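You operate a simulated robot arm through the tools that you are given. There is no shell and no other tool. Be economical: measure what you need, move in short steps, check, and stop when the job is done.

You are at the controls of a simulated robot arm. One attempt, no reset.

TASK
Put the crank housing from the top of the alignment table on top of the white lidded tin. Push the table drawer shut. Put the head tube with the largest size on its label from the top of the tumbler bench on the top of the alignment table. Put two of the red spacers from the top of the alignment table on the door end of the tube bench. The order is free. Set down upright: crank housing.

The check looks at the end state, three seconds after you hand in, the way a careful person would. Anything else that was tipped, shoved, dropped, spilled or broken makes it a failure.

THE ROBOT
A 6-joint arm with a fingered hand on a trunk, on a base that drives. Base frame: it is fixed to the floor where the robot stands at the start and does not move with it; the origin is under the middle of the robot, x ahead of it, y to its left, z up. Readings come in mm, degrees, newtons and seconds.
With the tool pointing down near the work surface it reaches from about 260 to 700 mm from the robot's upright axis, wherever it stands. Its first joint turns from -166.0 to 166.0 degrees. Places, roughly: crank housing [500, 250, 1000]; door end of the tube bench [2400, -1500, 900]; head tube [-750, 250, 1000]; red spacer [750, 750, 750]; red spacer (4x4x2 cm) [600, 700, 800]; table drawer [1300, 900, 800]; top of the alignment table [600, 600, 800]; white lidded tin [500, 750, 1000]. Payload 4 kg.
Tool frame: the origin (TCP) lies between the finger pads and is the grasp point; the fingertips stand 26 mm ahead of it; z points along the fingers, y is the line along which they close. The gripper opens to 148 mm. The gripper's body begins 73 mm behind the TCP. The gripper is a hand of 3 fingers: y runs from the thumb to the fingers, the wrist lies at [0, 0, -239] in the tool frame.
Orientation is told as [roll, pitch, yaw] about the base's x, y, z axes, in that order, counted from this pose: with the fingers straight down and closing along the base's y, the tool's x points along the base's -x, its y along +y and its z along -z.

THE INTERFACE
- The arm moves only by the tool drive_tool. Its argument "increments" is a list of rows, each a list of 6 numbers: the shift along the tool's x, y, z in units of 50 mm (1.0 is 50 mm), then the turn, a rotation vector about the tool's x, y, z in units of 5 degrees (1.0 is 5 degrees). In form: [[x, y, z, ax, ay, az], ...]. A call has 1 to 8 rows; each row shifts and turns the commanded pose from where the row before left it, along the tool's axes as they then stand. A call with a number of a shift or a turn outside -1 to 1 is refused whole. Each row takes 0.2 s and may step no farther than 50 mm and 8.6 degrees from the row before; otherwise, the whole call is refused. A pose out of reach is approached as far as the arm can. The call stops where the force on the tool passes 40 N (or 10 N more than at its start, if that is more) or the arm is blocked; 0.2 s more then pass. In this call time passes only in rows, and 0.2 s behind the last. It gives the time, the measured TCP pose, the force on the tool (base axes), the opening and the grip force at its end, in the units of the frame above (readings bear some noise), with the torque about the TCP (base axes, N m) and any sound that the robot's microphone picked up.
- Cameras (640 x 400 px; columns grow to the right, rows downward): "scene" is now at [16.2, 245.7, 1504.1]; the picture's right is [0.60, -0.80, 0.00], its down [-0.75, -0.56, -0.36] and it looks along [0.29, 0.22, -0.93] (base axes); focal length 214 px, centre (320, 200). "wrist" rides on the gripper at [68, -39, -90] in the tool frame; the picture's right is [0.50, 0.87, 0.00], its down [-0.66, 0.38, -0.65] and it looks along [-0.57, 0.33, 0.76] (tool axes); focal length 222 px, centre (320, 200). There is no depth. A picture from a camera that has moved, and an enlarged one, comes with that camera's place and axes in the base frame and with its lens.
- capture(camera): a new picture of that camera. No time passes.
- raise_lower(by): slides the trunk up (or, below 0, down) by that many mm; the arm and the scene camera ride with it, the base frame stays. It gives what a move gives, with no picture.
- drive_base(legs): drives the robot by 1 to 6 legs, each [ahead, left, turn to the left] in mm, mm and degrees, along the robot's own axes; the way and the turn of a leg run together, so that a leg with both is an arc; at most 1500 mm and 180 degrees a leg. The arm and the cameras ride along, it lands a little off, and it stops where it bumps. It gives what a move gives.
- move_fingers(finger1, finger2, thumb_bend): sets how far each is bent, from 0 (flat) to 100 (curled in); at 30 the hand is open as for a grip, at 70 the pads meet at the TCP. One left out holds its place. A second passes; each finger stops where it meets its share of the squeeze, and holds until it gets a number again. It is the only way to open and close the hand. It gives what a move gives, with no picture; readings hold the bend of each and the force on the fingers (four entries, about 0 where the hand has none), thumb and palm.
- aim_head(pan, tilt): turns the head with the scene camera to pan (to the left, within 120 degrees either way) and tilt (down, from -29 to 69), counted from straight ahead of the robot. It gives what a move gives.
- inspect(camera, box): a new picture of the part [left, top, right, bottom] of that camera's present view, enlarged. No time passes.
- job_done(): hands the job in; it is judged then, once.

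Go step by step. Nothing tells you exact positions but the pictures and the camera data: compare them with the known pose of the tool, close in by small moves and look again before you grip or let go. The budget is 165 turns and 112 pictures, counting those below and the enlarged ones. Unless the task says otherwise, let go and move clear before handing in.

The tools are called after "Emit:" as name(argument=value, ...) on one line, values as JSON. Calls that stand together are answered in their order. drive_tool: Moves the arm, as the interface text tells. Its arguments: {"type":"object","properties":{"increments":{"type":"array"}},"required":["increments"]} The other tools are called the same way: raise_lower (by) slides the trunk up or down; move_fingers (finger1, finger2, thumb_bend) moves the fingers one by one; drive_base (legs) drives the base; aim_head (pan, tilt) turns the head that bears the scene camera; capture (camera) takes a picture; inspect (camera, box) takes an enlarged picture of a part of a camera's view; job_done () hands the job in.

At the start:

```text
time: 0.0
tcp_pos: [179.3, 296.1, 1130.8]
tcp_rot: [0.2, 0.0, 0.0]
force: [0.0, -0.2, 0.0]
moment: [0.0, -0.02, -0.01]
width: 148.0
gripper_force: 0.0
shape: jaw
bend: [30.0, 30.0, 30.0]
finger forces: [0.0, 0.0, 0.1, 0.0, 0.0, 0.0]
trunk travel left (down, up): [-275.0, 42.0]
robot x, y, heading: [0.9, 4.1, -0.1]
head pan, tilt: [36.9, 68.8]
```

scene: 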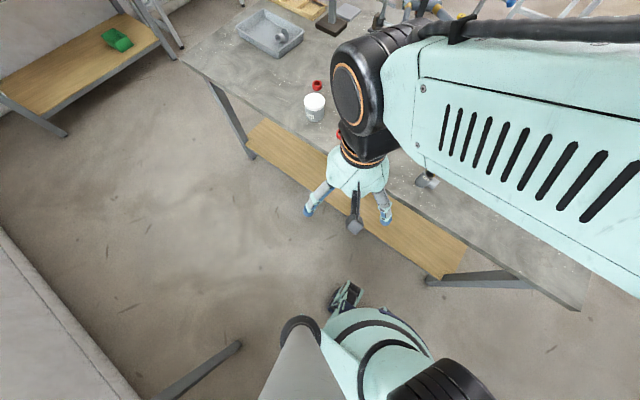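
wrist: 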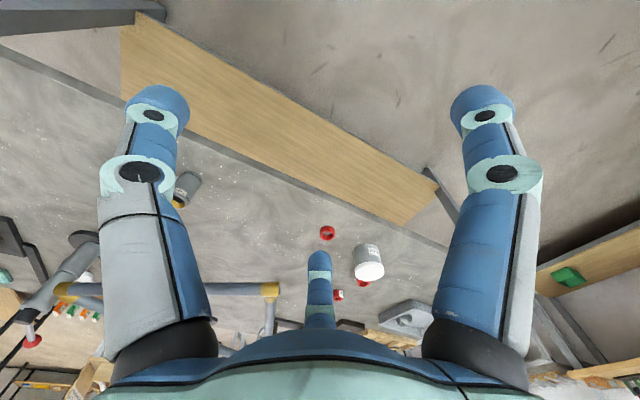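

I see the alignment table ahead-left with a white tin, red spacers, and a metal piece. First I look around with the head at lower tilt.

Emit:
aim_head(pan=45, tilt=35)

Emit:
capture(camera="scene")

```text
time: 1.0
tcp_pos: [179.5, 295.4, 1130.3]
tcp_rot: [0.0, 0.0, 0.0]
force: [0.6, -0.7, -0.7]
moment: [0.0, 0.0, 0.02]
width: 147.6
gripper_force: 0.0
shape: jaw
bend: [30.0, 30.0, 30.0]
finger forces: [0.1, 0.1, 0.1, 0.1, 0.0, 0.0]
trunk travel left (down, up): [-275.0, 42.0]
robot x, y, heading: [0.2, -2.1, 0.1]
head pan, tilt: [45.0, 35.0]
```

```text
109 pictures are left
camera scene: at [33.8, 274.4, 1547.7], right [0.71, -0.71, 0.0], down [-0.41, -0.41, -0.82], along [0.58, 0.58, -0.57], focal length 214 px, centre (320, 200)
```

scene: 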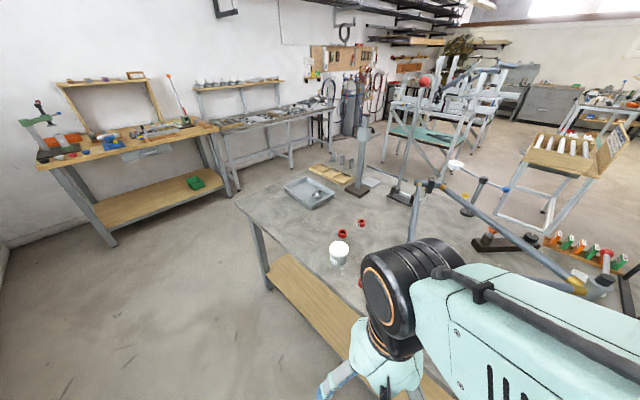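

The alignment table carries a tray, wooden box, stand, fixtures, tin and spacers. I look to the other sides.

Emit:
aim_head(pan=-20, tilt=30)

Emit:
capture(camera="scene")

Emit:
aim_head(pan=120, tilt=30)

Emit:
capture(camera="scene")

Emit:
aim_head(pan=-110, tilt=30)

Emit:
capture(camera="scene")

```text
time: 2.4
tcp_pos: [179.6, 295.5, 1131.9]
tcp_rot: [0.1, 0.0, 0.0]
force: [0.0, 0.1, -0.2]
moment: [0.0, 0.01, 0.02]
width: 147.7
gripper_force: 0.0
shape: jaw
bend: [30.0, 30.0, 30.0]
finger forces: [0.1, 0.1, 0.1, 0.0, 0.0, 0.1]
trunk travel left (down, up): [-275.0, 42.0]
robot x, y, heading: [4.2, -1.8, -0.2]
head pan, tilt: [-20.0, 30.0]
```

```text
108 pictures are left
camera scene: at [56.5, 181.2, 1555.5], right [-0.34, -0.94, 0.0], down [-0.47, 0.17, -0.87], along [0.81, -0.3, -0.5], focal length 214 px, centre (320, 200)
```

scene: 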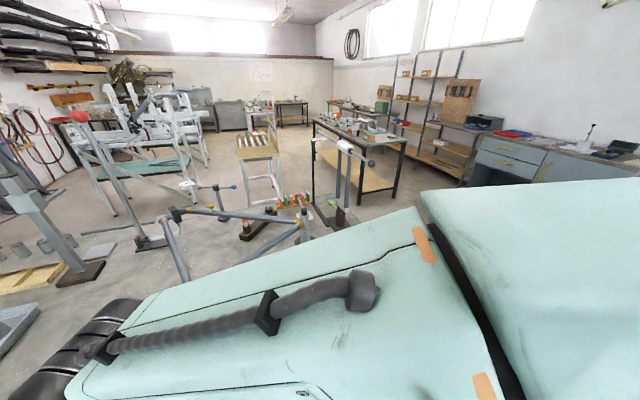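

```text
time: 4.6
tcp_pos: [178.7, 295.6, 1132.3]
tcp_rot: [-0.1, -0.1, 0.0]
force: [0.2, -0.1, 0.6]
moment: [0.03, 0.05, 0.02]
width: 148.1
gripper_force: 0.0
shape: jaw
bend: [30.0, 30.0, 30.0]
finger forces: [0.0, 0.0, 0.0, 0.0, 0.0, 0.0]
trunk travel left (down, up): [-275.0, 42.0]
robot x, y, heading: [-1.3, -3.4, 0.1]
head pan, tilt: [120.0, 30.0]
```

```text
107 pictures are left
camera scene: at [-73.7, 290.4, 1555.5], right [0.87, 0.5, 0.0], down [0.25, -0.43, -0.87], along [-0.43, 0.75, -0.5], focal length 214 px, centre (320, 200)
```

scene: 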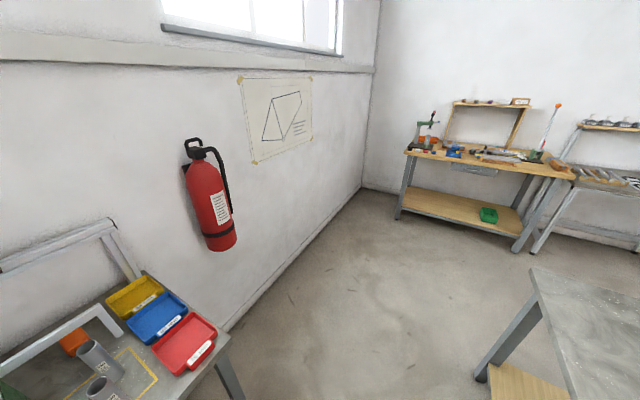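

```text
time: 7.9
tcp_pos: [178.7, 295.6, 1131.3]
tcp_rot: [0.1, 0.0, 0.1]
force: [0.4, -0.4, -0.2]
moment: [0.01, 0.01, -0.02]
width: 147.8
gripper_force: 0.1
shape: jaw
bend: [30.0, 30.0, 30.0]
finger forces: [0.0, 0.0, 0.1, 0.0, 0.0, 0.0]
trunk travel left (down, up): [-275.0, 42.0]
robot x, y, heading: [-3.8, 2.2, -0.0]
head pan, tilt: [-110.0, 30.0]
```

```text
106 pictures are left
camera scene: at [-59.4, 127.1, 1555.5], right [-0.94, 0.34, 0.0], down [0.17, 0.47, -0.87], along [-0.3, -0.81, -0.5], focal length 214 px, centre (320, 200)
```

scene: 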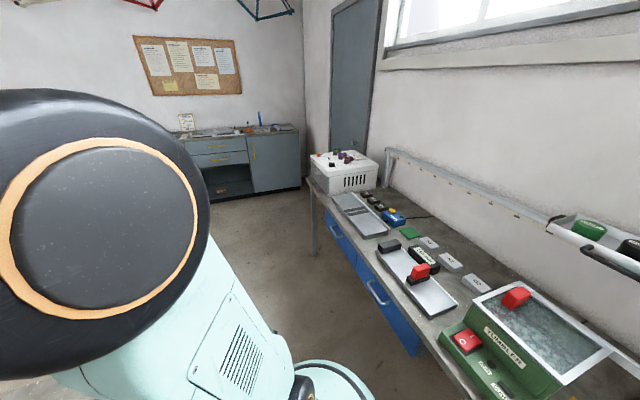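

The tumbler bench is behind (x≈-750) with head tubes; the drawer is likely on the table's far side. I look closer at the head tubes and at the tabletop.

Emit:
aim_head(pan=120, tilt=55)

Emit:
capture(camera="scene")

Emit:
aim_head(pan=80, tilt=30)

Emit:
capture(camera="scene")

```text
time: 11.1
tcp_pos: [179.9, 296.3, 1132.0]
tcp_rot: [0.0, 0.0, 0.0]
force: [-0.2, 0.4, 0.1]
moment: [-0.01, 0.01, 0.02]
width: 147.9
gripper_force: 0.1
shape: jaw
bend: [30.0, 30.0, 30.0]
finger forces: [0.0, 0.0, 0.0, 0.0, 0.1, 0.1]
trunk travel left (down, up): [-275.0, 42.0]
robot x, y, heading: [-1.8, 0.2, 0.3]
head pan, tilt: [120.0, 55.0]
```

```text
105 pictures are left
camera scene: at [-64.5, 274.6, 1519.5], right [0.87, 0.5, 0.0], down [0.41, -0.71, -0.57], along [-0.29, 0.5, -0.82], focal length 214 px, centre (320, 200)
```

scene: 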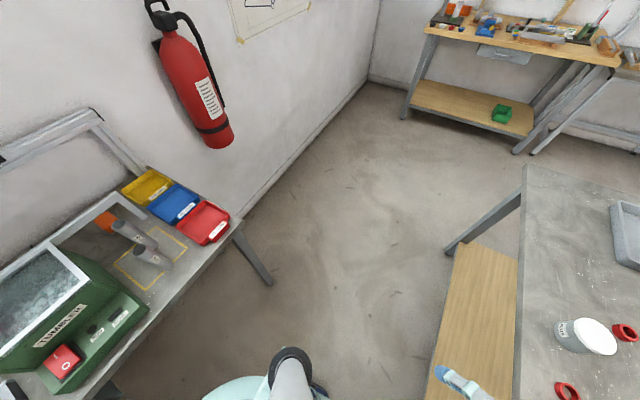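

```text
time: 12.2
tcp_pos: [179.2, 295.6, 1132.0]
tcp_rot: [0.0, 0.0, -0.1]
force: [0.0, -0.7, -0.4]
moment: [0.01, 0.03, 0.02]
width: 148.0
gripper_force: 0.0
shape: jaw
bend: [30.0, 30.0, 30.0]
finger forces: [0.0, 0.0, 0.0, 0.1, 0.0, 0.0]
trunk travel left (down, up): [-275.0, 42.0]
robot x, y, heading: [-2.7, -0.6, 0.0]
head pan, tilt: [80.0, 30.0]
```

```text
104 pictures are left
camera scene: at [-12.9, 301.2, 1555.5], right [0.98, -0.17, 0.0], down [-0.09, -0.49, -0.87], along [0.15, 0.85, -0.5], focal length 214 px, centre (320, 200)
```

scene: 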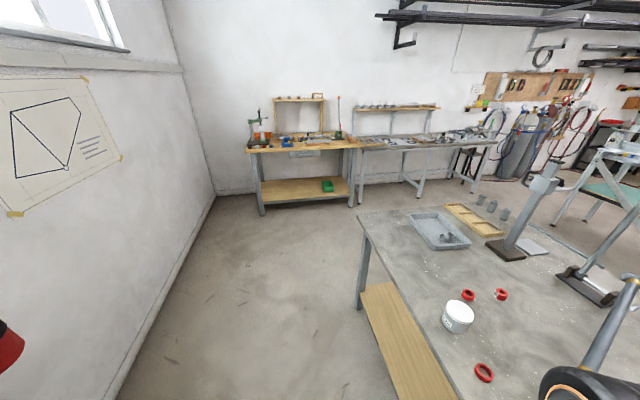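

Table top is near z≈815. I zoom on the housing through the wrist camera and on the head tube area.

Emit:
inspect(camera="wrist", box=[140, 130, 380, 290])

Emit:
inspect(camera="scene", box=[360, 190, 640, 390])

```text
2.50 times, centred on (260, 210) of wrist
camera zoom: at [111.0, 256.0, 1221.7], right [-0.5, 0.87, 0.0], down [0.66, 0.38, 0.65], along [0.57, 0.33, -0.76], focal length 555 px, centre (470, 175)
```

zoom: 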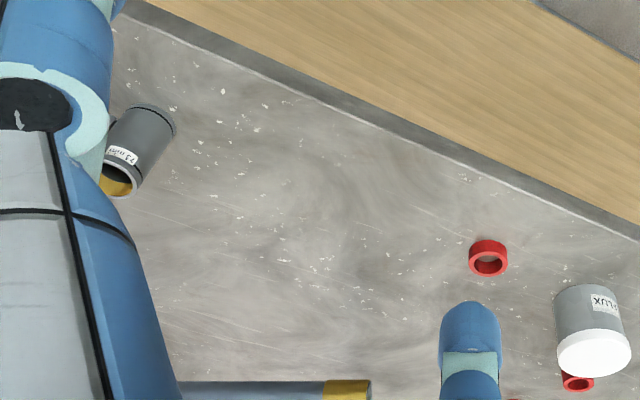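

```text
2.00 times, centred on (500, 290) of scene
camera zoom: at [-12.9, 301.2, 1555.5], right [0.98, -0.17, 0.0], down [-0.09, -0.49, -0.87], along [0.15, 0.85, -0.5], focal length 429 px, centre (-40, 20)
```

zoom: 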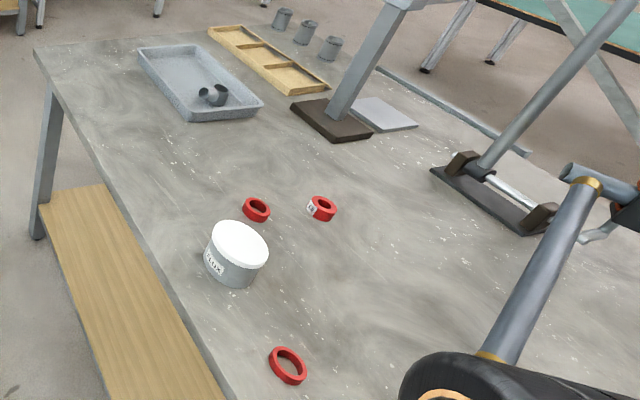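

The crank housing stands upright at about (503,157), 73 mm tall; the tin is around (518,647) with its lid at z≈880. I strafe left so both are in reach.

Emit:
drive_base(legs=[[0, 390, 0]])

Emit:
capture(camera="wrist")

```text
time: 16.2
tcp_pos: [177.1, 692.1, 1130.5]
tcp_rot: [0.0, 0.0, 0.1]
force: [0.6, -0.1, 0.4]
moment: [0.01, -0.01, 0.0]
width: 148.2
gripper_force: 0.1
shape: jaw
bend: [30.0, 30.0, 30.0]
finger forces: [0.0, 0.1, 0.0, 0.1, 0.0, 0.0]
trunk travel left (down, up): [-275.0, 42.0]
robot x, y, heading: [1.8, 394.8, 0.2]
head pan, tilt: [80.0, 30.0]
```

```text
101 pictures are left
camera wrist: at [109.2, 652.0, 1221.7], right [-0.5, 0.86, 0.0], down [0.65, 0.38, 0.65], along [0.57, 0.33, -0.76], focal length 222 px, centre (320, 200)
```

wrist: 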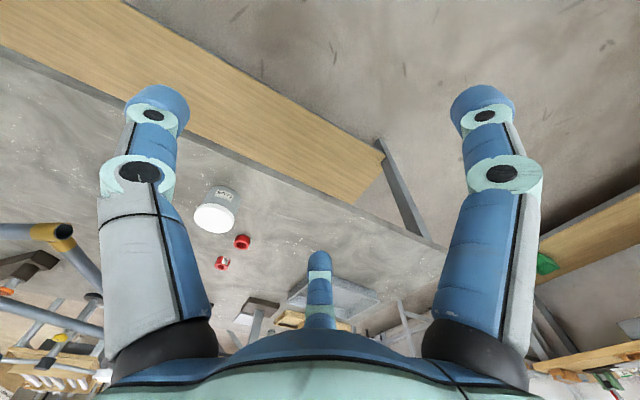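

I swing the hand over toward the housing at safe height.

Emit:
drive_tool(increments=[[-0.5, -0.82, 0, 0, 0, 0], [-0.5, -0.82, 0, 0, 0, 0], [-0.5, -0.82, 0, 0, 0, 0], [-0.5, -0.82, 0, 0, 0, 0], [-0.5, -0.82, 0, 0, 0, 0], [-0.5, -0.82, 0, 0, 0, 0], [-0.5, -0.82, 0, 0, 0, 0]])

Emit:
capture(camera="wrist")

```text
time: 17.8
tcp_pos: [355.3, 403.6, 1132.3]
tcp_rot: [0.0, 0.0, 0.2]
force: [0.0, -0.2, 0.1]
moment: [0.02, 0.0, -0.01]
width: 147.9
gripper_force: 0.1
shape: jaw
bend: [30.0, 30.0, 30.0]
finger forces: [0.0, 0.0, 0.0, 0.1, 0.1, 0.0]
trunk travel left (down, up): [-275.0, 42.0]
robot x, y, heading: [-0.7, 399.4, 0.0]
head pan, tilt: [80.0, 30.0]
```

```text
100 pictures are left
camera wrist: at [287.6, 364.3, 1222.2], right [-0.5, 0.86, 0.0], down [0.65, 0.38, 0.65], along [0.56, 0.33, -0.76], focal length 222 px, centre (320, 200)
```

wrist: 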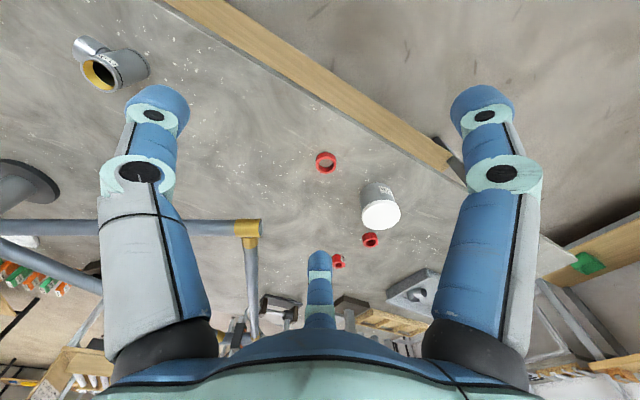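

The housing has a side stub; I zoom on it.

Emit:
inspect(camera="wrist", box=[40, 10, 200, 110])

Emit:
inspect(camera="wrist", box=[300, 120, 460, 280])

```text
4.00 times, centred on (120, 60) of wrist
camera zoom: at [287.6, 364.3, 1222.2], right [-0.5, 0.86, 0.0], down [0.65, 0.38, 0.65], along [0.56, 0.33, -0.76], focal length 888 px, centre (1120, 760)
```

zoom: 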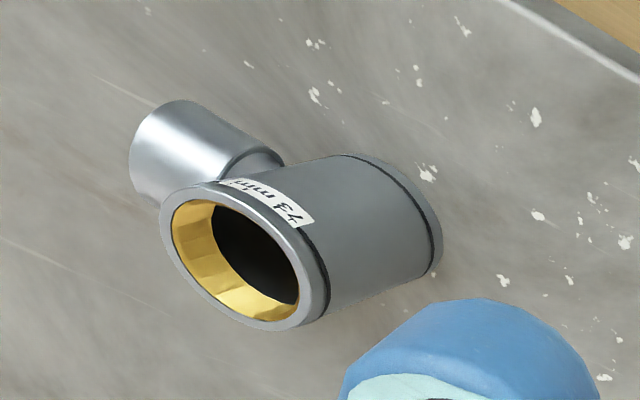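

```text
2.50 times, centred on (380, 200) of wrist
camera zoom: at [287.6, 364.3, 1222.2], right [-0.5, 0.86, 0.0], down [0.65, 0.38, 0.65], along [0.56, 0.33, -0.76], focal length 555 px, centre (170, 200)
```

zoom: 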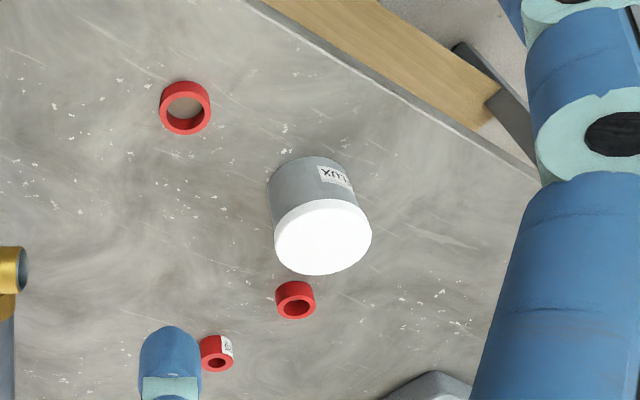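

I move over the housing and start turning the hand so no finger meets the stub (which points toward −y).

Emit:
drive_tool(increments=[[-0.473, -0.853, 0, 0, 0, 0], [-0.473, -0.853, 0, 0, 0, 0], [-0.473, -0.853, 0, 0, 0, 0], [-0.473, -0.853, 0, 0, 0, 0], [-0.473, -0.853, 0, 0, 0, 0], [-0.473, -0.853, 0, 0, 0, 0], [0, 0, 0, 0, 0, 1], [0, 0, 0, 0, 0, 1]])

Emit:
drive_tool(increments=[[0, 0, 0, 0, 0, 1], [0, 0, 0, 0, 0, 1], [0, 0, 0, 0, 0, 1], [0, 0, 0, 0, 0, 1], [0, 0, 0, 0, 0, 1], [0, 0, 0, 0, 0, 1], [0, 0, 0, 0, 0, 1], [0, 0, 0, 0, 0, 1]])

Emit:
drive_tool(increments=[[0, 0, 0.5, 0, 0, 1], [0, 0, 0.5, 0, 0, 1], [0, 0, 0.5, 0, 0, 0]])

Emit:
capture(camera="wrist")

```text
time: 19.6
tcp_pos: [496.2, 151.7, 1130.4]
tcp_rot: [0.0, 0.0, -9.8]
force: [0.5, 0.6, 1.3]
moment: [-0.03, 0.02, -0.01]
width: 147.9
gripper_force: 0.1
shape: jaw
bend: [30.0, 30.0, 30.0]
finger forces: [0.0, 0.0, 0.0, 0.0, 0.1, 0.1]
trunk travel left (down, up): [-275.0, 42.0]
robot x, y, heading: [-1.2, 393.8, 0.4]
head pan, tilt: [80.0, 30.0]
```

```text
time: 21.4
tcp_pos: [495.9, 149.8, 1130.4]
tcp_rot: [-0.1, 0.1, -49.9]
force: [-1.0, 0.5, -0.1]
moment: [-0.02, 0.0, -0.01]
width: 147.7
gripper_force: 0.0
shape: jaw
bend: [30.0, 30.0, 30.0]
finger forces: [0.1, 0.0, 0.0, 0.0, 0.0, 0.0]
trunk travel left (down, up): [-275.0, 42.0]
robot x, y, heading: [-3.3, 394.4, 0.4]
head pan, tilt: [80.0, 30.0]
```

```text
time: 22.2
tcp_pos: [495.4, 152.4, 1055.8]
tcp_rot: [0.0, 0.0, -59.8]
force: [-0.5, 0.4, 1.0]
moment: [-0.02, 0.02, 0.0]
width: 147.9
gripper_force: 0.1
shape: jaw
bend: [30.0, 30.0, 30.0]
finger forces: [0.0, 0.0, 0.1, 0.0, 0.0, 0.0]
trunk travel left (down, up): [-275.0, 42.0]
robot x, y, heading: [0.2, 395.3, 0.5]
head pan, tilt: [80.0, 30.0]
```

```text
97 pictures are left
camera wrist: at [427.2, 190.1, 1146.1], right [0.5, 0.87, 0.0], down [0.66, -0.38, 0.65], along [0.57, -0.33, -0.76], focal length 222 px, centre (320, 200)
```

wrist: 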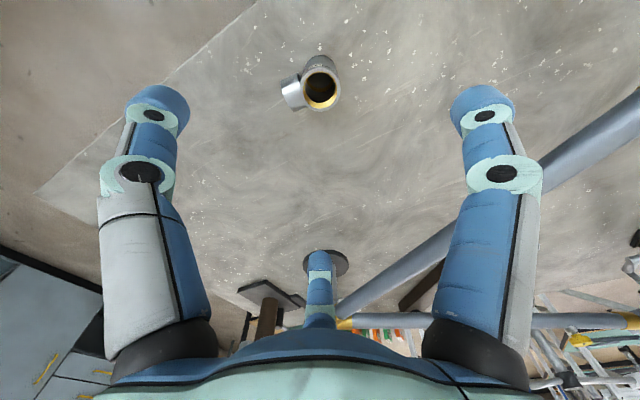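

Emit:
inspect(camera="wrist", box=[240, 20, 400, 120])

```text
4.00 times, centred on (320, 70) of wrist
camera zoom: at [427.2, 190.1, 1146.1], right [0.5, 0.87, 0.0], down [0.66, -0.38, 0.65], along [0.57, -0.33, -0.76], focal length 888 px, centre (320, 720)
```

zoom: 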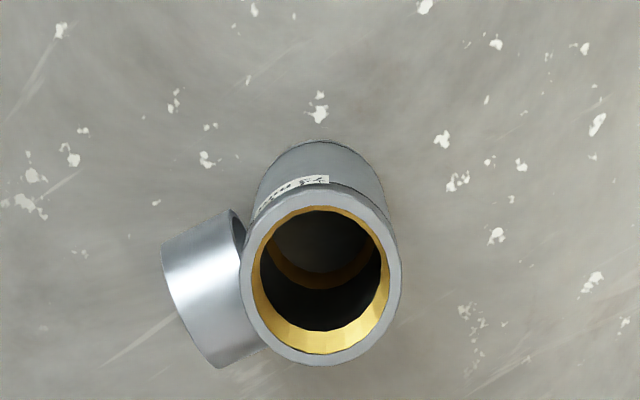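

Triangulating across views puts the housing axis at about (480,159), top z≈905, table z≈832. I centre and lower partway.

Emit:
drive_tool(increments=[[0.268, -0.2, 0, 0, 0, 0], [0, 0, 0.9, 0, 0, 0], [0, 0, 0.9, 0, 0, 0]])

Emit:
capture(camera="wrist")

```text
time: 23.0
tcp_pos: [481.4, 157.6, 965.5]
tcp_rot: [0.1, 0.0, -59.8]
force: [0.1, 0.4, -0.3]
moment: [0.02, 0.0, 0.02]
width: 147.7
gripper_force: 0.1
shape: jaw
bend: [30.0, 30.0, 30.0]
finger forces: [0.0, 0.0, 0.0, 0.0, 0.0, 0.0]
trunk travel left (down, up): [-275.0, 42.0]
robot x, y, heading: [-4.4, 395.9, -0.0]
head pan, tilt: [80.0, 30.0]
```

```text
95 pictures are left
camera wrist: at [413.9, 195.9, 1056.1], right [0.5, 0.87, 0.0], down [0.66, -0.38, 0.65], along [0.57, -0.32, -0.76], focal length 222 px, centre (320, 200)
```

wrist: 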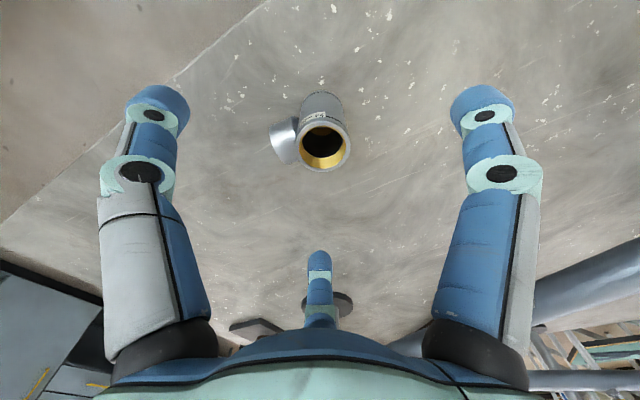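

Emit:
drive_tool(increments=[[0.05, 0.02, 0.6, 0, 0, 0], [0, 0, 0.6, 0, 0, 0], [0, 0, 0.5, 0, 0, 0]])

Emit:
capture(camera="wrist")

```text
time: 23.8
tcp_pos: [480.8, 157.7, 880.2]
tcp_rot: [0.0, 0.1, -59.8]
force: [-0.4, 0.2, -0.4]
moment: [-0.02, -0.01, -0.01]
width: 147.6
gripper_force: 0.1
shape: jaw
bend: [30.0, 30.0, 30.0]
finger forces: [0.0, 0.0, 0.1, 0.1, 0.1, 0.0]
trunk travel left (down, up): [-275.0, 42.0]
robot x, y, heading: [1.0, 393.5, 0.3]
head pan, tilt: [80.0, 30.0]
```

```text
94 pictures are left
camera wrist: at [413.1, 195.7, 971.2], right [0.5, 0.87, 0.0], down [0.66, -0.38, 0.65], along [0.57, -0.32, -0.76], focal length 222 px, centre (320, 200)
```

wrist: 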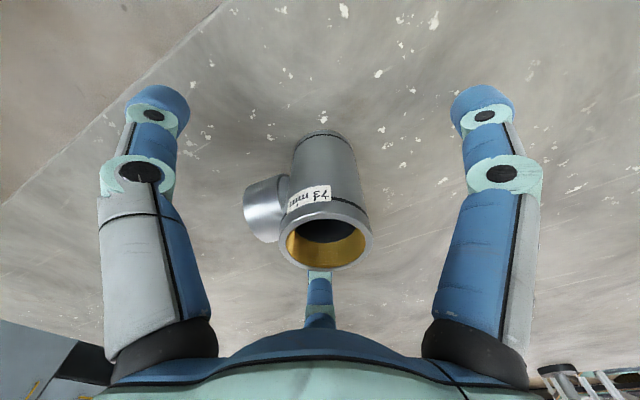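

Centred well: the stub lies between the thumb and the far finger. I close in two stages.

Emit:
move_fingers(finger1=50, finger2=50, thumb_bend=50)

Emit:
capture(camera="wrist")

```text
time: 24.8
tcp_pos: [480.4, 157.9, 881.4]
tcp_rot: [-0.1, 0.0, -59.8]
force: [-0.4, 0.2, 0.0]
moment: [0.0, -0.03, -0.01]
width: 62.8
gripper_force: 0.0
shape: fingers
bend: [50.0, 50.0, 50.0]
finger forces: [0.0, 0.0, 0.0, 0.1, 0.0, 0.1]
trunk travel left (down, up): [-275.0, 42.0]
robot x, y, heading: [-5.1, 394.5, 0.0]
head pan, tilt: [80.0, 30.0]
```

```text
93 pictures are left
camera wrist: at [412.8, 195.8, 971.5], right [0.5, 0.87, 0.0], down [0.66, -0.38, 0.65], along [0.57, -0.32, -0.76], focal length 222 px, centre (320, 200)
```

wrist: 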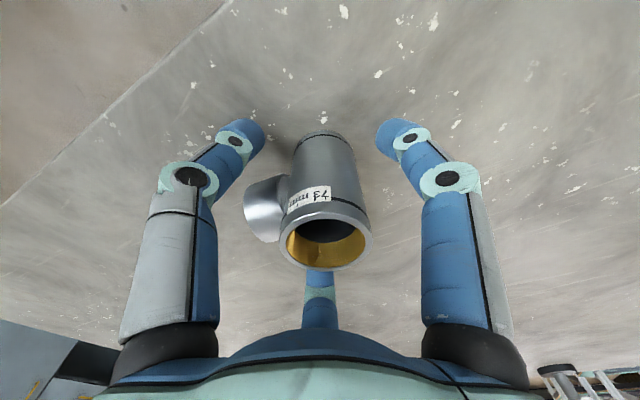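

The stub (≈265°) sits between two fingers; I turn 5° to centre it, nudge, then close.

Emit:
drive_tool(increments=[[0, 0, 0, 0, 0, 1]])

Emit:
move_fingers(finger1=62, finger2=62, thumb_bend=62)

Emit:
capture(camera="wrist")

```text
time: 25.2
tcp_pos: [480.5, 158.6, 880.3]
tcp_rot: [-0.1, 0.1, -64.8]
force: [0.2, -0.5, 0.6]
moment: [-0.03, 0.03, 0.0]
width: 62.5
gripper_force: 0.1
shape: fingers
bend: [50.0, 50.0, 50.0]
finger forces: [0.0, 0.1, 0.0, 0.1, 0.0, 0.0]
trunk travel left (down, up): [-275.0, 42.0]
robot x, y, heading: [-2.5, 395.4, 0.2]
head pan, tilt: [80.0, 30.0]
```

```text
time: 26.2
tcp_pos: [481.5, 158.3, 880.7]
tcp_rot: [-0.1, 0.1, -64.9]
force: [0.2, 0.1, 0.4]
moment: [-0.03, 0.0, 0.01]
width: 30.8
gripper_force: 2.9
shape: fingers
bend: [59.0, 60.0, 61.0]
finger forces: [2.5, 1.6, 0.0, 0.0, 2.1, 0.0]
trunk travel left (down, up): [-275.0, 42.0]
robot x, y, heading: [0.2, 399.2, 0.2]
head pan, tilt: [80.0, 30.0]
```

```text
92 pictures are left
camera wrist: at [416.3, 202.2, 971.4], right [0.57, 0.82, 0.0], down [0.62, -0.43, 0.65], along [0.54, -0.37, -0.76], focal length 222 px, centre (320, 200)
```

wrist: 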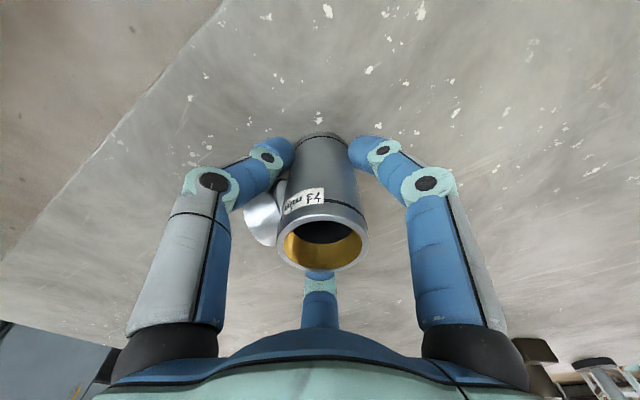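

All three fingers touch lightly. I squeeze further and lift a little.

Emit:
move_fingers(finger1=75, finger2=75, thumb_bend=75)

Emit:
drive_tool(increments=[[0, 0, -0.3, 0, 0, 0], [0, 0, -0.4, 0, 0, 0]])

Emit:
capture(camera="wrist")

```text
time: 27.2
tcp_pos: [480.2, 157.6, 882.2]
tcp_rot: [0.1, 0.0, -64.8]
force: [-0.3, 0.2, -0.3]
moment: [0.0, -0.03, -0.02]
width: 28.1
gripper_force: 19.7
shape: fingers
bend: [59.0, 60.0, 65.0]
finger forces: [12.3, 12.0, 0.0, 0.0, 15.4, 0.0]
trunk travel left (down, up): [-275.0, 42.0]
robot x, y, heading: [0.1, 395.1, 0.1]
head pan, tilt: [80.0, 30.0]
```

```text
time: 27.8
tcp_pos: [479.7, 159.7, 917.5]
tcp_rot: [-0.1, 0.0, -64.9]
force: [0.2, -0.4, -2.1]
moment: [-0.03, 0.01, 0.01]
width: 28.4
gripper_force: 19.7
shape: fingers
bend: [59.0, 60.0, 65.0]
finger forces: [12.4, 11.9, 0.0, 0.1, 15.3, 0.1]
trunk travel left (down, up): [-275.0, 42.0]
robot x, y, heading: [0.1, 400.0, 0.2]
head pan, tilt: [80.0, 30.0]
```

```text
91 pictures are left
camera wrist: at [415.1, 203.7, 1007.6], right [0.57, 0.82, 0.0], down [0.62, -0.43, 0.65], along [0.54, -0.37, -0.76], focal length 222 px, centre (320, 200)
```

wrist: 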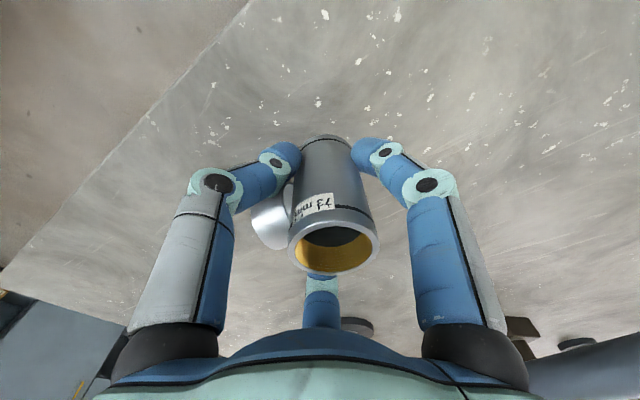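

Held (about 2 N). I lift and carry it toward the tin.

Emit:
drive_tool(increments=[[0, 0, -0.9, 0, 0, 0], [0, 0, -0.95, 0, 0, 0], [0, 0, -0.95, 0, 0, 0]])

Emit:
drive_tool(increments=[[0.89, 0.43, 0, 0, 0, 0], [0.89, 0.43, 0, 0, 0, 0], [0.89, 0.43, 0, 0, 0, 0], [0.89, 0.43, 0, 0, 0, 0], [0.89, 0.43, 0, 0, 0, 0], [0.89, 0.43, 0, 0, 0, 0], [0.89, 0.43, 0, 0, 0, 0], [0.89, 0.43, 0, 0, 0, 0]])

Emit:
capture(camera="wrist")

Emit:
aim_head(pan=45, tilt=45)

Emit:
capture(camera="scene")

```text
time: 28.6
tcp_pos: [476.3, 159.7, 1057.4]
tcp_rot: [0.0, 0.0, -64.9]
force: [0.3, 0.8, -0.8]
moment: [0.01, -0.01, 0.01]
width: 28.1
gripper_force: 19.2
shape: fingers
bend: [59.0, 60.0, 65.0]
finger forces: [12.4, 11.8, 0.0, 0.0, 15.1, 0.0]
trunk travel left (down, up): [-275.0, 42.0]
robot x, y, heading: [-2.4, 396.2, 0.4]
head pan, tilt: [80.0, 30.0]
```

```text
time: 30.4
tcp_pos: [484.4, 556.1, 1055.0]
tcp_rot: [-0.1, -0.1, -64.8]
force: [-0.6, 0.5, -0.9]
moment: [-0.05, 0.03, 0.0]
width: 28.0
gripper_force: 19.4
shape: fingers
bend: [59.0, 60.0, 66.0]
finger forces: [12.3, 12.0, 0.1, 0.1, 15.2, 0.0]
trunk travel left (down, up): [-275.0, 42.0]
robot x, y, heading: [-1.7, 396.2, 0.2]
head pan, tilt: [80.0, 30.0]
```

```text
90 pictures are left
camera wrist: at [419.8, 599.1, 1145.9], right [0.57, 0.82, 0.0], down [0.62, -0.43, 0.65], along [0.54, -0.37, -0.76], focal length 222 px, centre (320, 200)
```

wrist: 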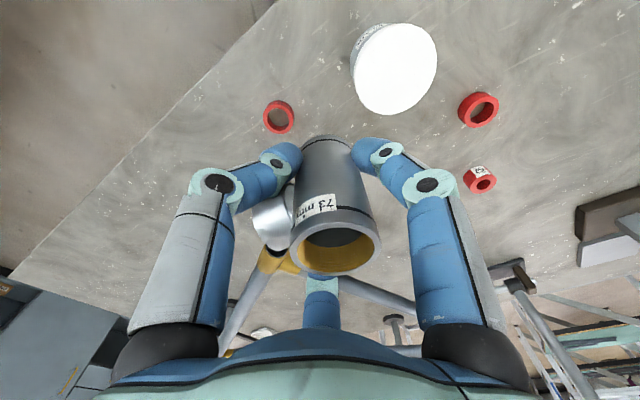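

```text
time: 31.4
tcp_pos: [483.7, 552.9, 1055.4]
tcp_rot: [-0.1, -0.1, -64.8]
force: [1.3, 0.4, -2.3]
moment: [0.02, 0.04, 0.0]
width: 27.9
gripper_force: 19.5
shape: fingers
bend: [59.0, 60.0, 66.0]
finger forces: [12.2, 11.9, 0.0, 0.0, 15.1, 0.1]
trunk travel left (down, up): [-275.0, 42.0]
robot x, y, heading: [-3.7, 396.1, 0.0]
head pan, tilt: [45.0, 45.0]
```

```text
89 pictures are left
camera scene: at [27.3, 665.2, 1532.9], right [0.71, -0.7, 0.0], down [-0.5, -0.5, -0.71], along [0.5, 0.5, -0.71], focal length 214 px, centre (320, 200)
```

scene: 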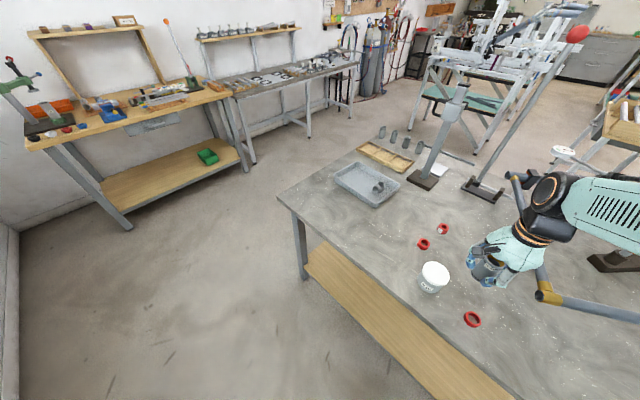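

Tin lid centre ≈(497,634,905) from both cameras. I move over it and descend most of the way.

Emit:
drive_tool(increments=[[0.68, 0.39, 0, 0, 0, 0], [0.68, 0.39, 0, 0, 0, 0], [0, 0, 0.7, 0, 0, 0], [0, 0, 0.7, 0, 0, 0]])

Emit:
capture(camera="wrist")

Emit:
inspect(camera="scene", box=[360, 180, 560, 305])

```text
time: 32.4
tcp_pos: [492.3, 634.9, 984.8]
tcp_rot: [0.0, 0.0, -64.9]
force: [1.3, 0.8, -1.5]
moment: [0.02, 0.01, -0.02]
width: 28.1
gripper_force: 20.0
shape: fingers
bend: [59.0, 60.0, 66.0]
finger forces: [12.3, 11.8, 0.0, 0.0, 15.0, 0.1]
trunk travel left (down, up): [-275.0, 42.0]
robot x, y, heading: [1.4, 397.1, 0.1]
head pan, tilt: [45.0, 45.0]
```

```text
88 pictures are left
camera wrist: at [427.3, 678.5, 1075.2], right [0.57, 0.82, 0.0], down [0.62, -0.43, 0.65], along [0.54, -0.37, -0.76], focal length 222 px, centre (320, 200)
```

wrist: 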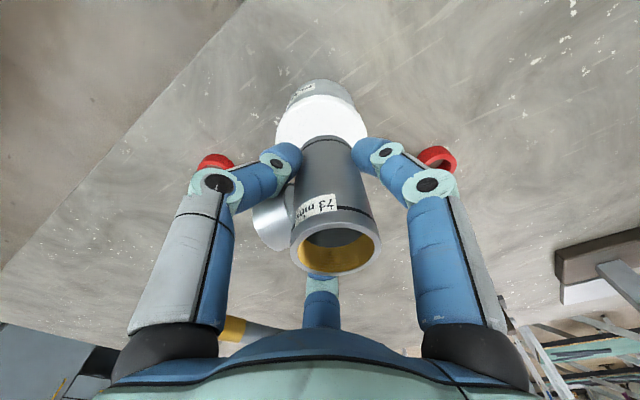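

```text
3.20 times, centred on (460, 242) of scene
camera zoom: at [27.8, 665.8, 1532.8], right [0.71, -0.7, 0.0], down [-0.5, -0.5, -0.71], along [0.5, 0.5, -0.71], focal length 686 px, centre (-128, 64)
```

zoom: 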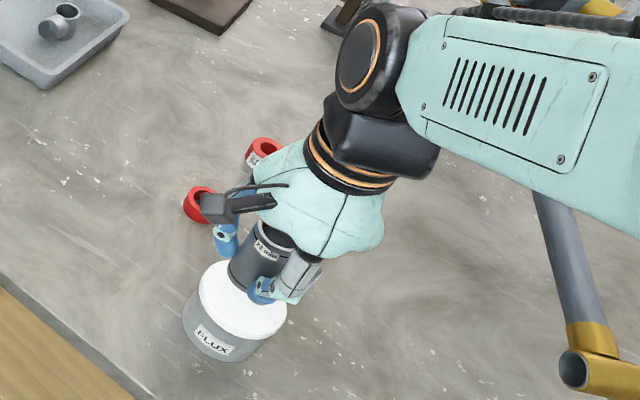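

Emit:
drive_tool(increments=[[0, 0, 0.25, 0, 0, 0], [0, 0, 0.2, 0, 0, 0], [0, 0, 0.1, 0, 0, 0]])

Emit:
capture(camera="wrist")

Emit:
inspect(camera="scene", box=[400, 230, 500, 300])

```text
time: 33.2
tcp_pos: [489.7, 634.9, 958.1]
tcp_rot: [0.1, 0.0, -64.9]
force: [0.9, 0.1, -0.8]
moment: [0.02, -0.01, 0.05]
width: 27.9
gripper_force: 19.9
shape: fingers
bend: [59.0, 60.0, 66.0]
finger forces: [12.3, 11.9, 0.0, 0.0, 15.0, 0.0]
trunk travel left (down, up): [-275.0, 42.0]
robot x, y, heading: [0.2, 394.5, 0.1]
head pan, tilt: [45.0, 45.0]
```

```text
86 pictures are left
camera wrist: at [426.5, 677.0, 1048.6], right [0.57, 0.82, 0.0], down [0.62, -0.43, 0.65], along [0.54, -0.37, -0.76], focal length 222 px, centre (320, 200)
```

wrist: 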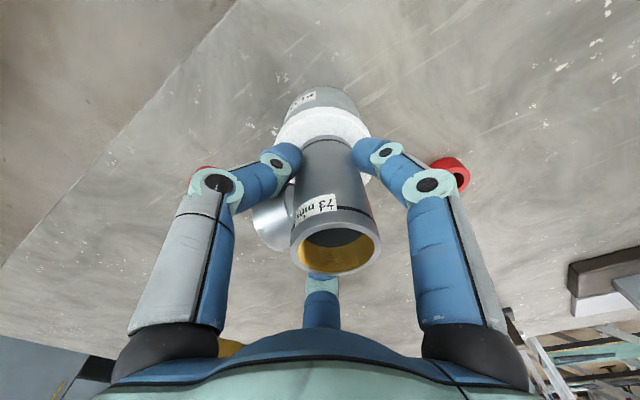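

```text
5.71 times, centred on (450, 265) of scene
camera zoom: at [27.4, 665.2, 1532.9], right [0.71, -0.7, 0.0], down [-0.5, -0.5, -0.71], along [0.5, 0.5, -0.71], focal length 1226 px, centre (-423, -171)
```

zoom: 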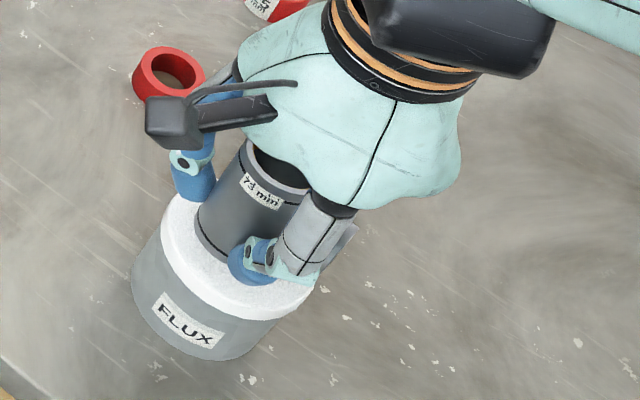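

Emit:
drive_tool(increments=[[0, 0, 0.08, 0, 0, 0]])

Emit:
drive_tool(increments=[[0, 0, 0.06, 0, 0, 0]])

```text
time: 33.6
tcp_pos: [490.3, 633.6, 954.9]
tcp_rot: [0.1, 0.0, -64.8]
force: [-0.1, 0.5, -1.6]
moment: [-0.02, -0.02, -0.03]
width: 28.0
gripper_force: 19.5
shape: fingers
bend: [59.0, 60.0, 66.0]
finger forces: [12.3, 11.9, 0.1, 0.0, 15.0, 0.0]
trunk travel left (down, up): [-275.0, 42.0]
robot x, y, heading: [-0.3, 392.3, 0.2]
head pan, tilt: [45.0, 45.0]
```

```text
time: 34.0
tcp_pos: [490.3, 633.1, 952.7]
tcp_rot: [-0.1, 0.1, -64.9]
force: [-0.3, -0.4, -0.7]
moment: [0.02, 0.02, 0.02]
width: 28.0
gripper_force: 19.7
shape: fingers
bend: [59.0, 60.0, 66.0]
finger forces: [12.2, 12.0, 0.0, 0.1, 15.1, 0.0]
trunk travel left (down, up): [-275.0, 42.0]
robot x, y, heading: [0.0, 397.8, -0.3]
head pan, tilt: [45.0, 45.0]
```

Emit:
drive_tool(increments=[[0, 0, 0.05, 0, 0, 0]])

Emit:
drive_tool(increments=[[0, 0, 0.05, 0, 0, 0]])

Emit:
inspect(camera="scene", box=[410, 240, 480, 290])

```text
time: 34.4
tcp_pos: [489.9, 633.2, 951.7]
tcp_rot: [0.1, 0.0, -64.9]
force: [-0.3, -0.7, 3.0]
moment: [0.08, -0.07, 0.0]
width: 28.0
gripper_force: 20.1
shape: fingers
bend: [59.0, 60.0, 66.0]
finger forces: [12.5, 11.9, 0.0, 0.0, 15.4, 0.0]
trunk travel left (down, up): [-275.0, 42.0]
robot x, y, heading: [1.7, 395.7, 0.3]
head pan, tilt: [45.0, 45.0]
```

```text
time: 34.8
tcp_pos: [488.2, 634.0, 949.1]
tcp_rot: [0.3, 0.0, -64.7]
force: [-0.1, 0.6, 15.9]
moment: [0.11, -0.14, 0.0]
width: 27.8
gripper_force: 21.9
shape: fingers
bend: [59.0, 60.0, 66.0]
finger forces: [13.7, 13.5, 0.0, 0.1, 16.5, 0.1]
trunk travel left (down, up): [-275.0, 42.0]
robot x, y, heading: [-1.1, 395.4, 0.4]
head pan, tilt: [45.0, 45.0]
```

```text
8.00 times, centred on (445, 265) of scene
camera zoom: at [25.9, 664.4, 1533.3], right [0.71, -0.7, 0.0], down [-0.5, -0.5, -0.71], along [0.5, 0.5, -0.71], focal length 1716 px, centre (-680, -320)
```

zoom: 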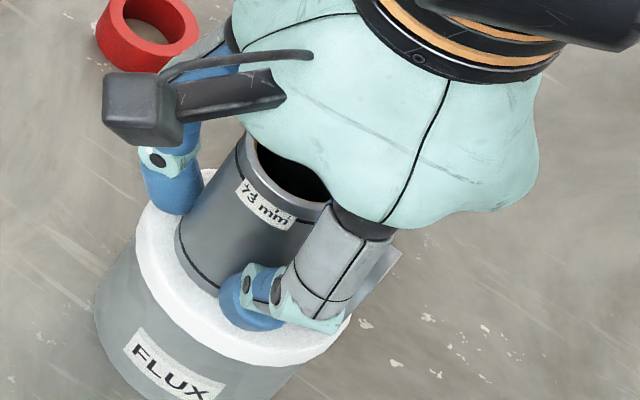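

It sits on the lid. I ease the pressure and open the hand gradually.

Emit:
drive_tool(increments=[[0, 0, -0.05, 0, 0, 0]])

Emit:
move_fingers(finger1=57, finger2=57, thumb_bend=61)

Emit:
move_fingers(finger1=30, finger2=30, thumb_bend=30)

Emit:
capture(camera="wrist")

```text
time: 35.2
tcp_pos: [488.3, 632.9, 949.0]
tcp_rot: [0.0, 0.0, -64.7]
force: [0.1, 0.9, 9.1]
moment: [0.11, -0.18, -0.04]
width: 27.8
gripper_force: 20.9
shape: fingers
bend: [59.0, 60.0, 66.0]
finger forces: [13.3, 13.2, 0.0, 0.1, 15.2, 0.1]
trunk travel left (down, up): [-275.0, 42.0]
robot x, y, heading: [-3.4, 394.2, 0.1]
head pan, tilt: [45.0, 45.0]
```

```text
time: 36.2
tcp_pos: [489.3, 633.9, 950.6]
tcp_rot: [0.0, 0.0, -64.8]
force: [-0.5, -0.4, 0.9]
moment: [0.01, -0.01, 0.05]
width: 34.3
gripper_force: 0.0
shape: fingers
bend: [56.0, 56.0, 61.0]
finger forces: [0.0, 0.0, 0.0, 0.0, 0.0, 0.0]
trunk travel left (down, up): [-275.0, 42.0]
robot x, y, heading: [-0.1, 395.5, 0.1]
head pan, tilt: [45.0, 45.0]
```

```text
time: 37.2
tcp_pos: [488.7, 633.0, 949.0]
tcp_rot: [0.0, 0.0, -64.8]
force: [0.3, 1.2, 1.2]
moment: [-0.02, -0.03, -0.01]
width: 126.9
gripper_force: 0.0
shape: fingers
bend: [30.0, 30.0, 30.0]
finger forces: [0.0, 0.0, 0.0, 0.0, 0.1, 0.1]
trunk travel left (down, up): [-275.0, 42.0]
robot x, y, heading: [-2.4, 394.8, 0.2]
head pan, tilt: [45.0, 45.0]
```

```text
83 pictures are left
camera wrist: at [425.1, 676.9, 1040.0], right [0.57, 0.82, 0.0], down [0.62, -0.43, 0.65], along [0.54, -0.37, -0.76], focal length 222 px, centre (320, 200)
```

wrist: 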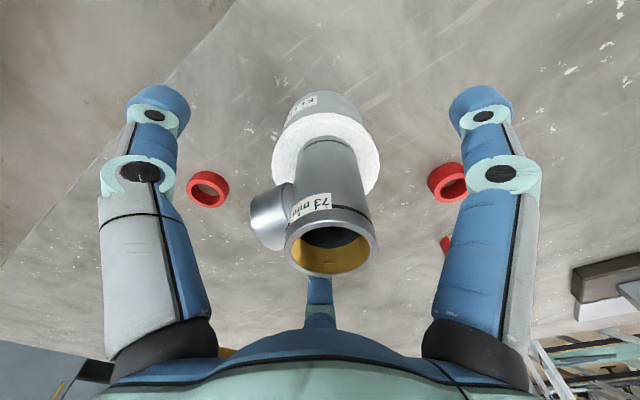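

The housing stands on the tin. I lift clear and go over the nearest spacer, rotating the hand back so no finger nears the tin.

Emit:
drive_tool(increments=[[0, 0, -0.5, 0, 0, 0], [0, 0, -1, 0, 0, 0], [0, 0, -1, 0, 0, 0], [-0.83, -0.46, 0, 0, 0, 0], [-0.83, -0.46, 0, 0, 0, 0], [-0.83, -0.46, 0, 0, 0, 0], [0, 0, 0, 0, 0, -1], [0, 0, 0, 0, 0, -1]])

Emit:
drive_tool(increments=[[0, 0, 0, 0, 0, -1], [0, 0, 0, 0, 0, -1], [0, 0, 0, 0, 0, -1], [0, 0, 0, 0, 0, -1], [0, 0, 0, 0, 0, -1], [0, 0, 0, 0, 0, -1], [0, 0, 0, 0, 0, -1], [0, 0, 0, 0, 0, -1]])

Emit:
drive_tool(increments=[[0, 0, 0, 0, 0, -1], [0, 0, 0, 0, 0, -1], [0, 0, 0, 0, 0, -1]])

Emit:
capture(camera="wrist")

Emit:
capture(camera="scene")

```text
time: 39.0
tcp_pos: [479.7, 490.2, 1073.6]
tcp_rot: [0.0, 0.0, -54.6]
force: [0.2, -0.8, -0.4]
moment: [0.03, 0.02, 0.01]
width: 127.0
gripper_force: 0.1
shape: fingers
bend: [30.0, 30.0, 30.0]
finger forces: [0.1, 0.0, 0.1, 0.1, 0.1, 0.0]
trunk travel left (down, up): [-275.0, 42.0]
robot x, y, heading: [-1.4, 392.5, 0.1]
head pan, tilt: [45.0, 45.0]
```

```text
time: 40.8
tcp_pos: [480.8, 490.8, 1074.3]
tcp_rot: [0.0, 0.1, -14.7]
force: [-0.4, -0.7, 0.4]
moment: [-0.02, -0.01, 0.0]
width: 126.9
gripper_force: 0.1
shape: fingers
bend: [30.0, 30.0, 30.0]
finger forces: [0.0, 0.0, 0.1, 0.0, 0.0, 0.0]
trunk travel left (down, up): [-275.0, 42.0]
robot x, y, heading: [-1.6, 395.5, 0.2]
head pan, tilt: [45.0, 45.0]
```

```text
time: 41.6
tcp_pos: [481.7, 491.1, 1074.5]
tcp_rot: [0.0, 0.0, 0.3]
force: [0.0, -0.6, -0.3]
moment: [0.01, -0.01, -0.03]
width: 126.5
gripper_force: 0.0
shape: fingers
bend: [30.0, 30.0, 30.0]
finger forces: [0.0, 0.0, 0.0, 0.0, 0.0, 0.0]
trunk travel left (down, up): [-275.0, 42.0]
robot x, y, heading: [-1.2, 395.1, 0.4]
head pan, tilt: [45.0, 45.0]
```

```text
82 pictures are left
camera wrist: at [413.1, 451.1, 1164.7], right [-0.5, 0.86, 0.0], down [0.65, 0.38, 0.65], along [0.56, 0.33, -0.76], focal length 222 px, centre (320, 200)
```

wrist: 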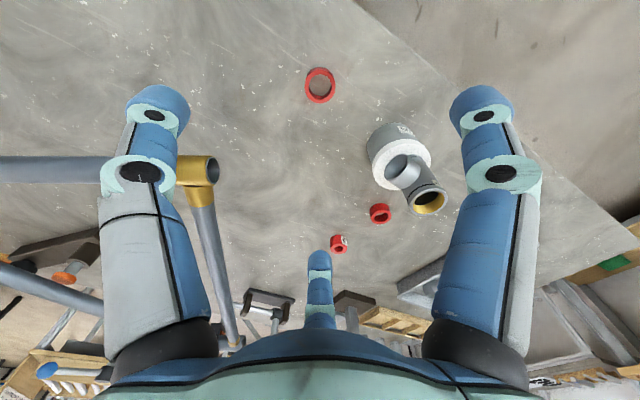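

```text
81 pictures are left
camera scene: at [27.2, 665.1, 1532.9], right [0.71, -0.7, 0.0], down [-0.5, -0.5, -0.71], along [0.5, 0.5, -0.71], focal length 214 px, centre (320, 200)
```

scene: 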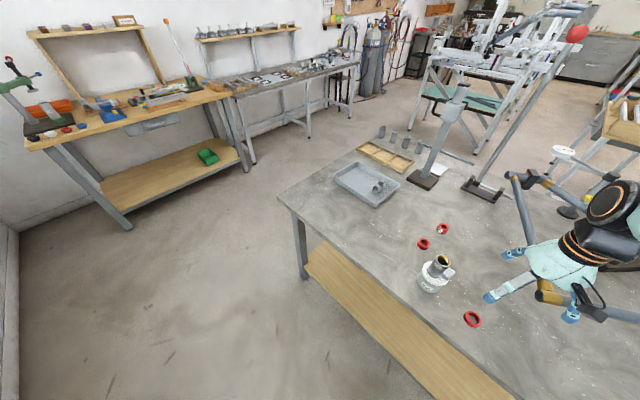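

Spacer A is at about (478,490). I pre-bend the fingers and go down over it.

Emit:
move_fingers(finger1=48, finger2=48, thumb_bend=48)

Emit:
drive_tool(increments=[[0.06, -0.03, 0.9, 0, 0, 0], [0, 0, 0.9, 0, 0, 0], [0, 0, 0.9, 0, 0, 0], [0, 0, 0.7, 0, 0, 0]])

Emit:
capture(camera="wrist")

Emit:
inspect(camera="scene", box=[390, 230, 550, 350])

```text
time: 42.6
tcp_pos: [481.1, 490.7, 1073.4]
tcp_rot: [0.0, 0.0, 0.2]
force: [0.1, -0.1, 0.9]
moment: [0.01, -0.02, 0.02]
width: 69.1
gripper_force: 0.1
shape: fingers
bend: [48.0, 48.0, 48.0]
finger forces: [0.0, 0.1, 0.0, 0.1, 0.1, 0.1]
trunk travel left (down, up): [-275.0, 42.0]
robot x, y, heading: [-0.5, 395.8, 0.1]
head pan, tilt: [45.0, 45.0]
```

```text
time: 43.6
tcp_pos: [477.3, 489.2, 905.1]
tcp_rot: [0.1, 0.0, 0.2]
force: [-0.8, -0.1, -0.6]
moment: [0.02, -0.01, -0.02]
width: 69.2
gripper_force: 0.1
shape: fingers
bend: [48.0, 48.0, 48.0]
finger forces: [0.0, 0.1, 0.0, 0.0, 0.0, 0.0]
trunk travel left (down, up): [-275.0, 42.0]
robot x, y, heading: [-7.1, 395.3, 0.0]
head pan, tilt: [45.0, 45.0]
```

```text
80 pictures are left
camera wrist: at [408.9, 449.7, 994.7], right [-0.5, 0.86, 0.0], down [0.65, 0.38, 0.65], along [0.57, 0.33, -0.76], focal length 222 px, centre (320, 200)
```

wrist: 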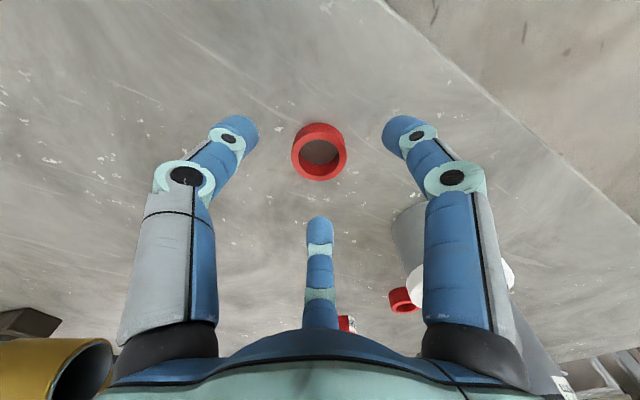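

```text
3.33 times, centred on (470, 290) of scene
camera zoom: at [27.8, 665.2, 1532.9], right [0.71, -0.7, 0.0], down [-0.5, -0.5, -0.71], along [0.5, 0.5, -0.71], focal length 715 px, centre (-180, -100)
```

zoom: 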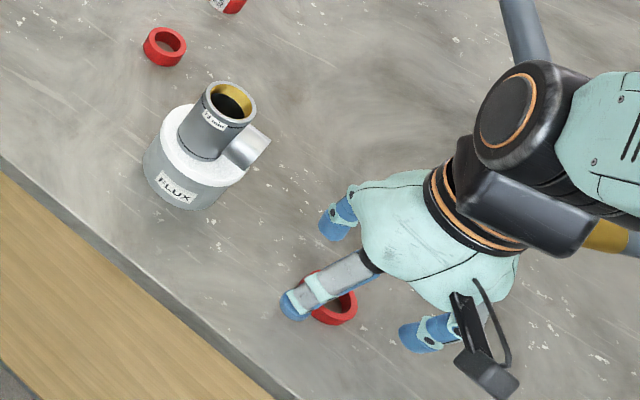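

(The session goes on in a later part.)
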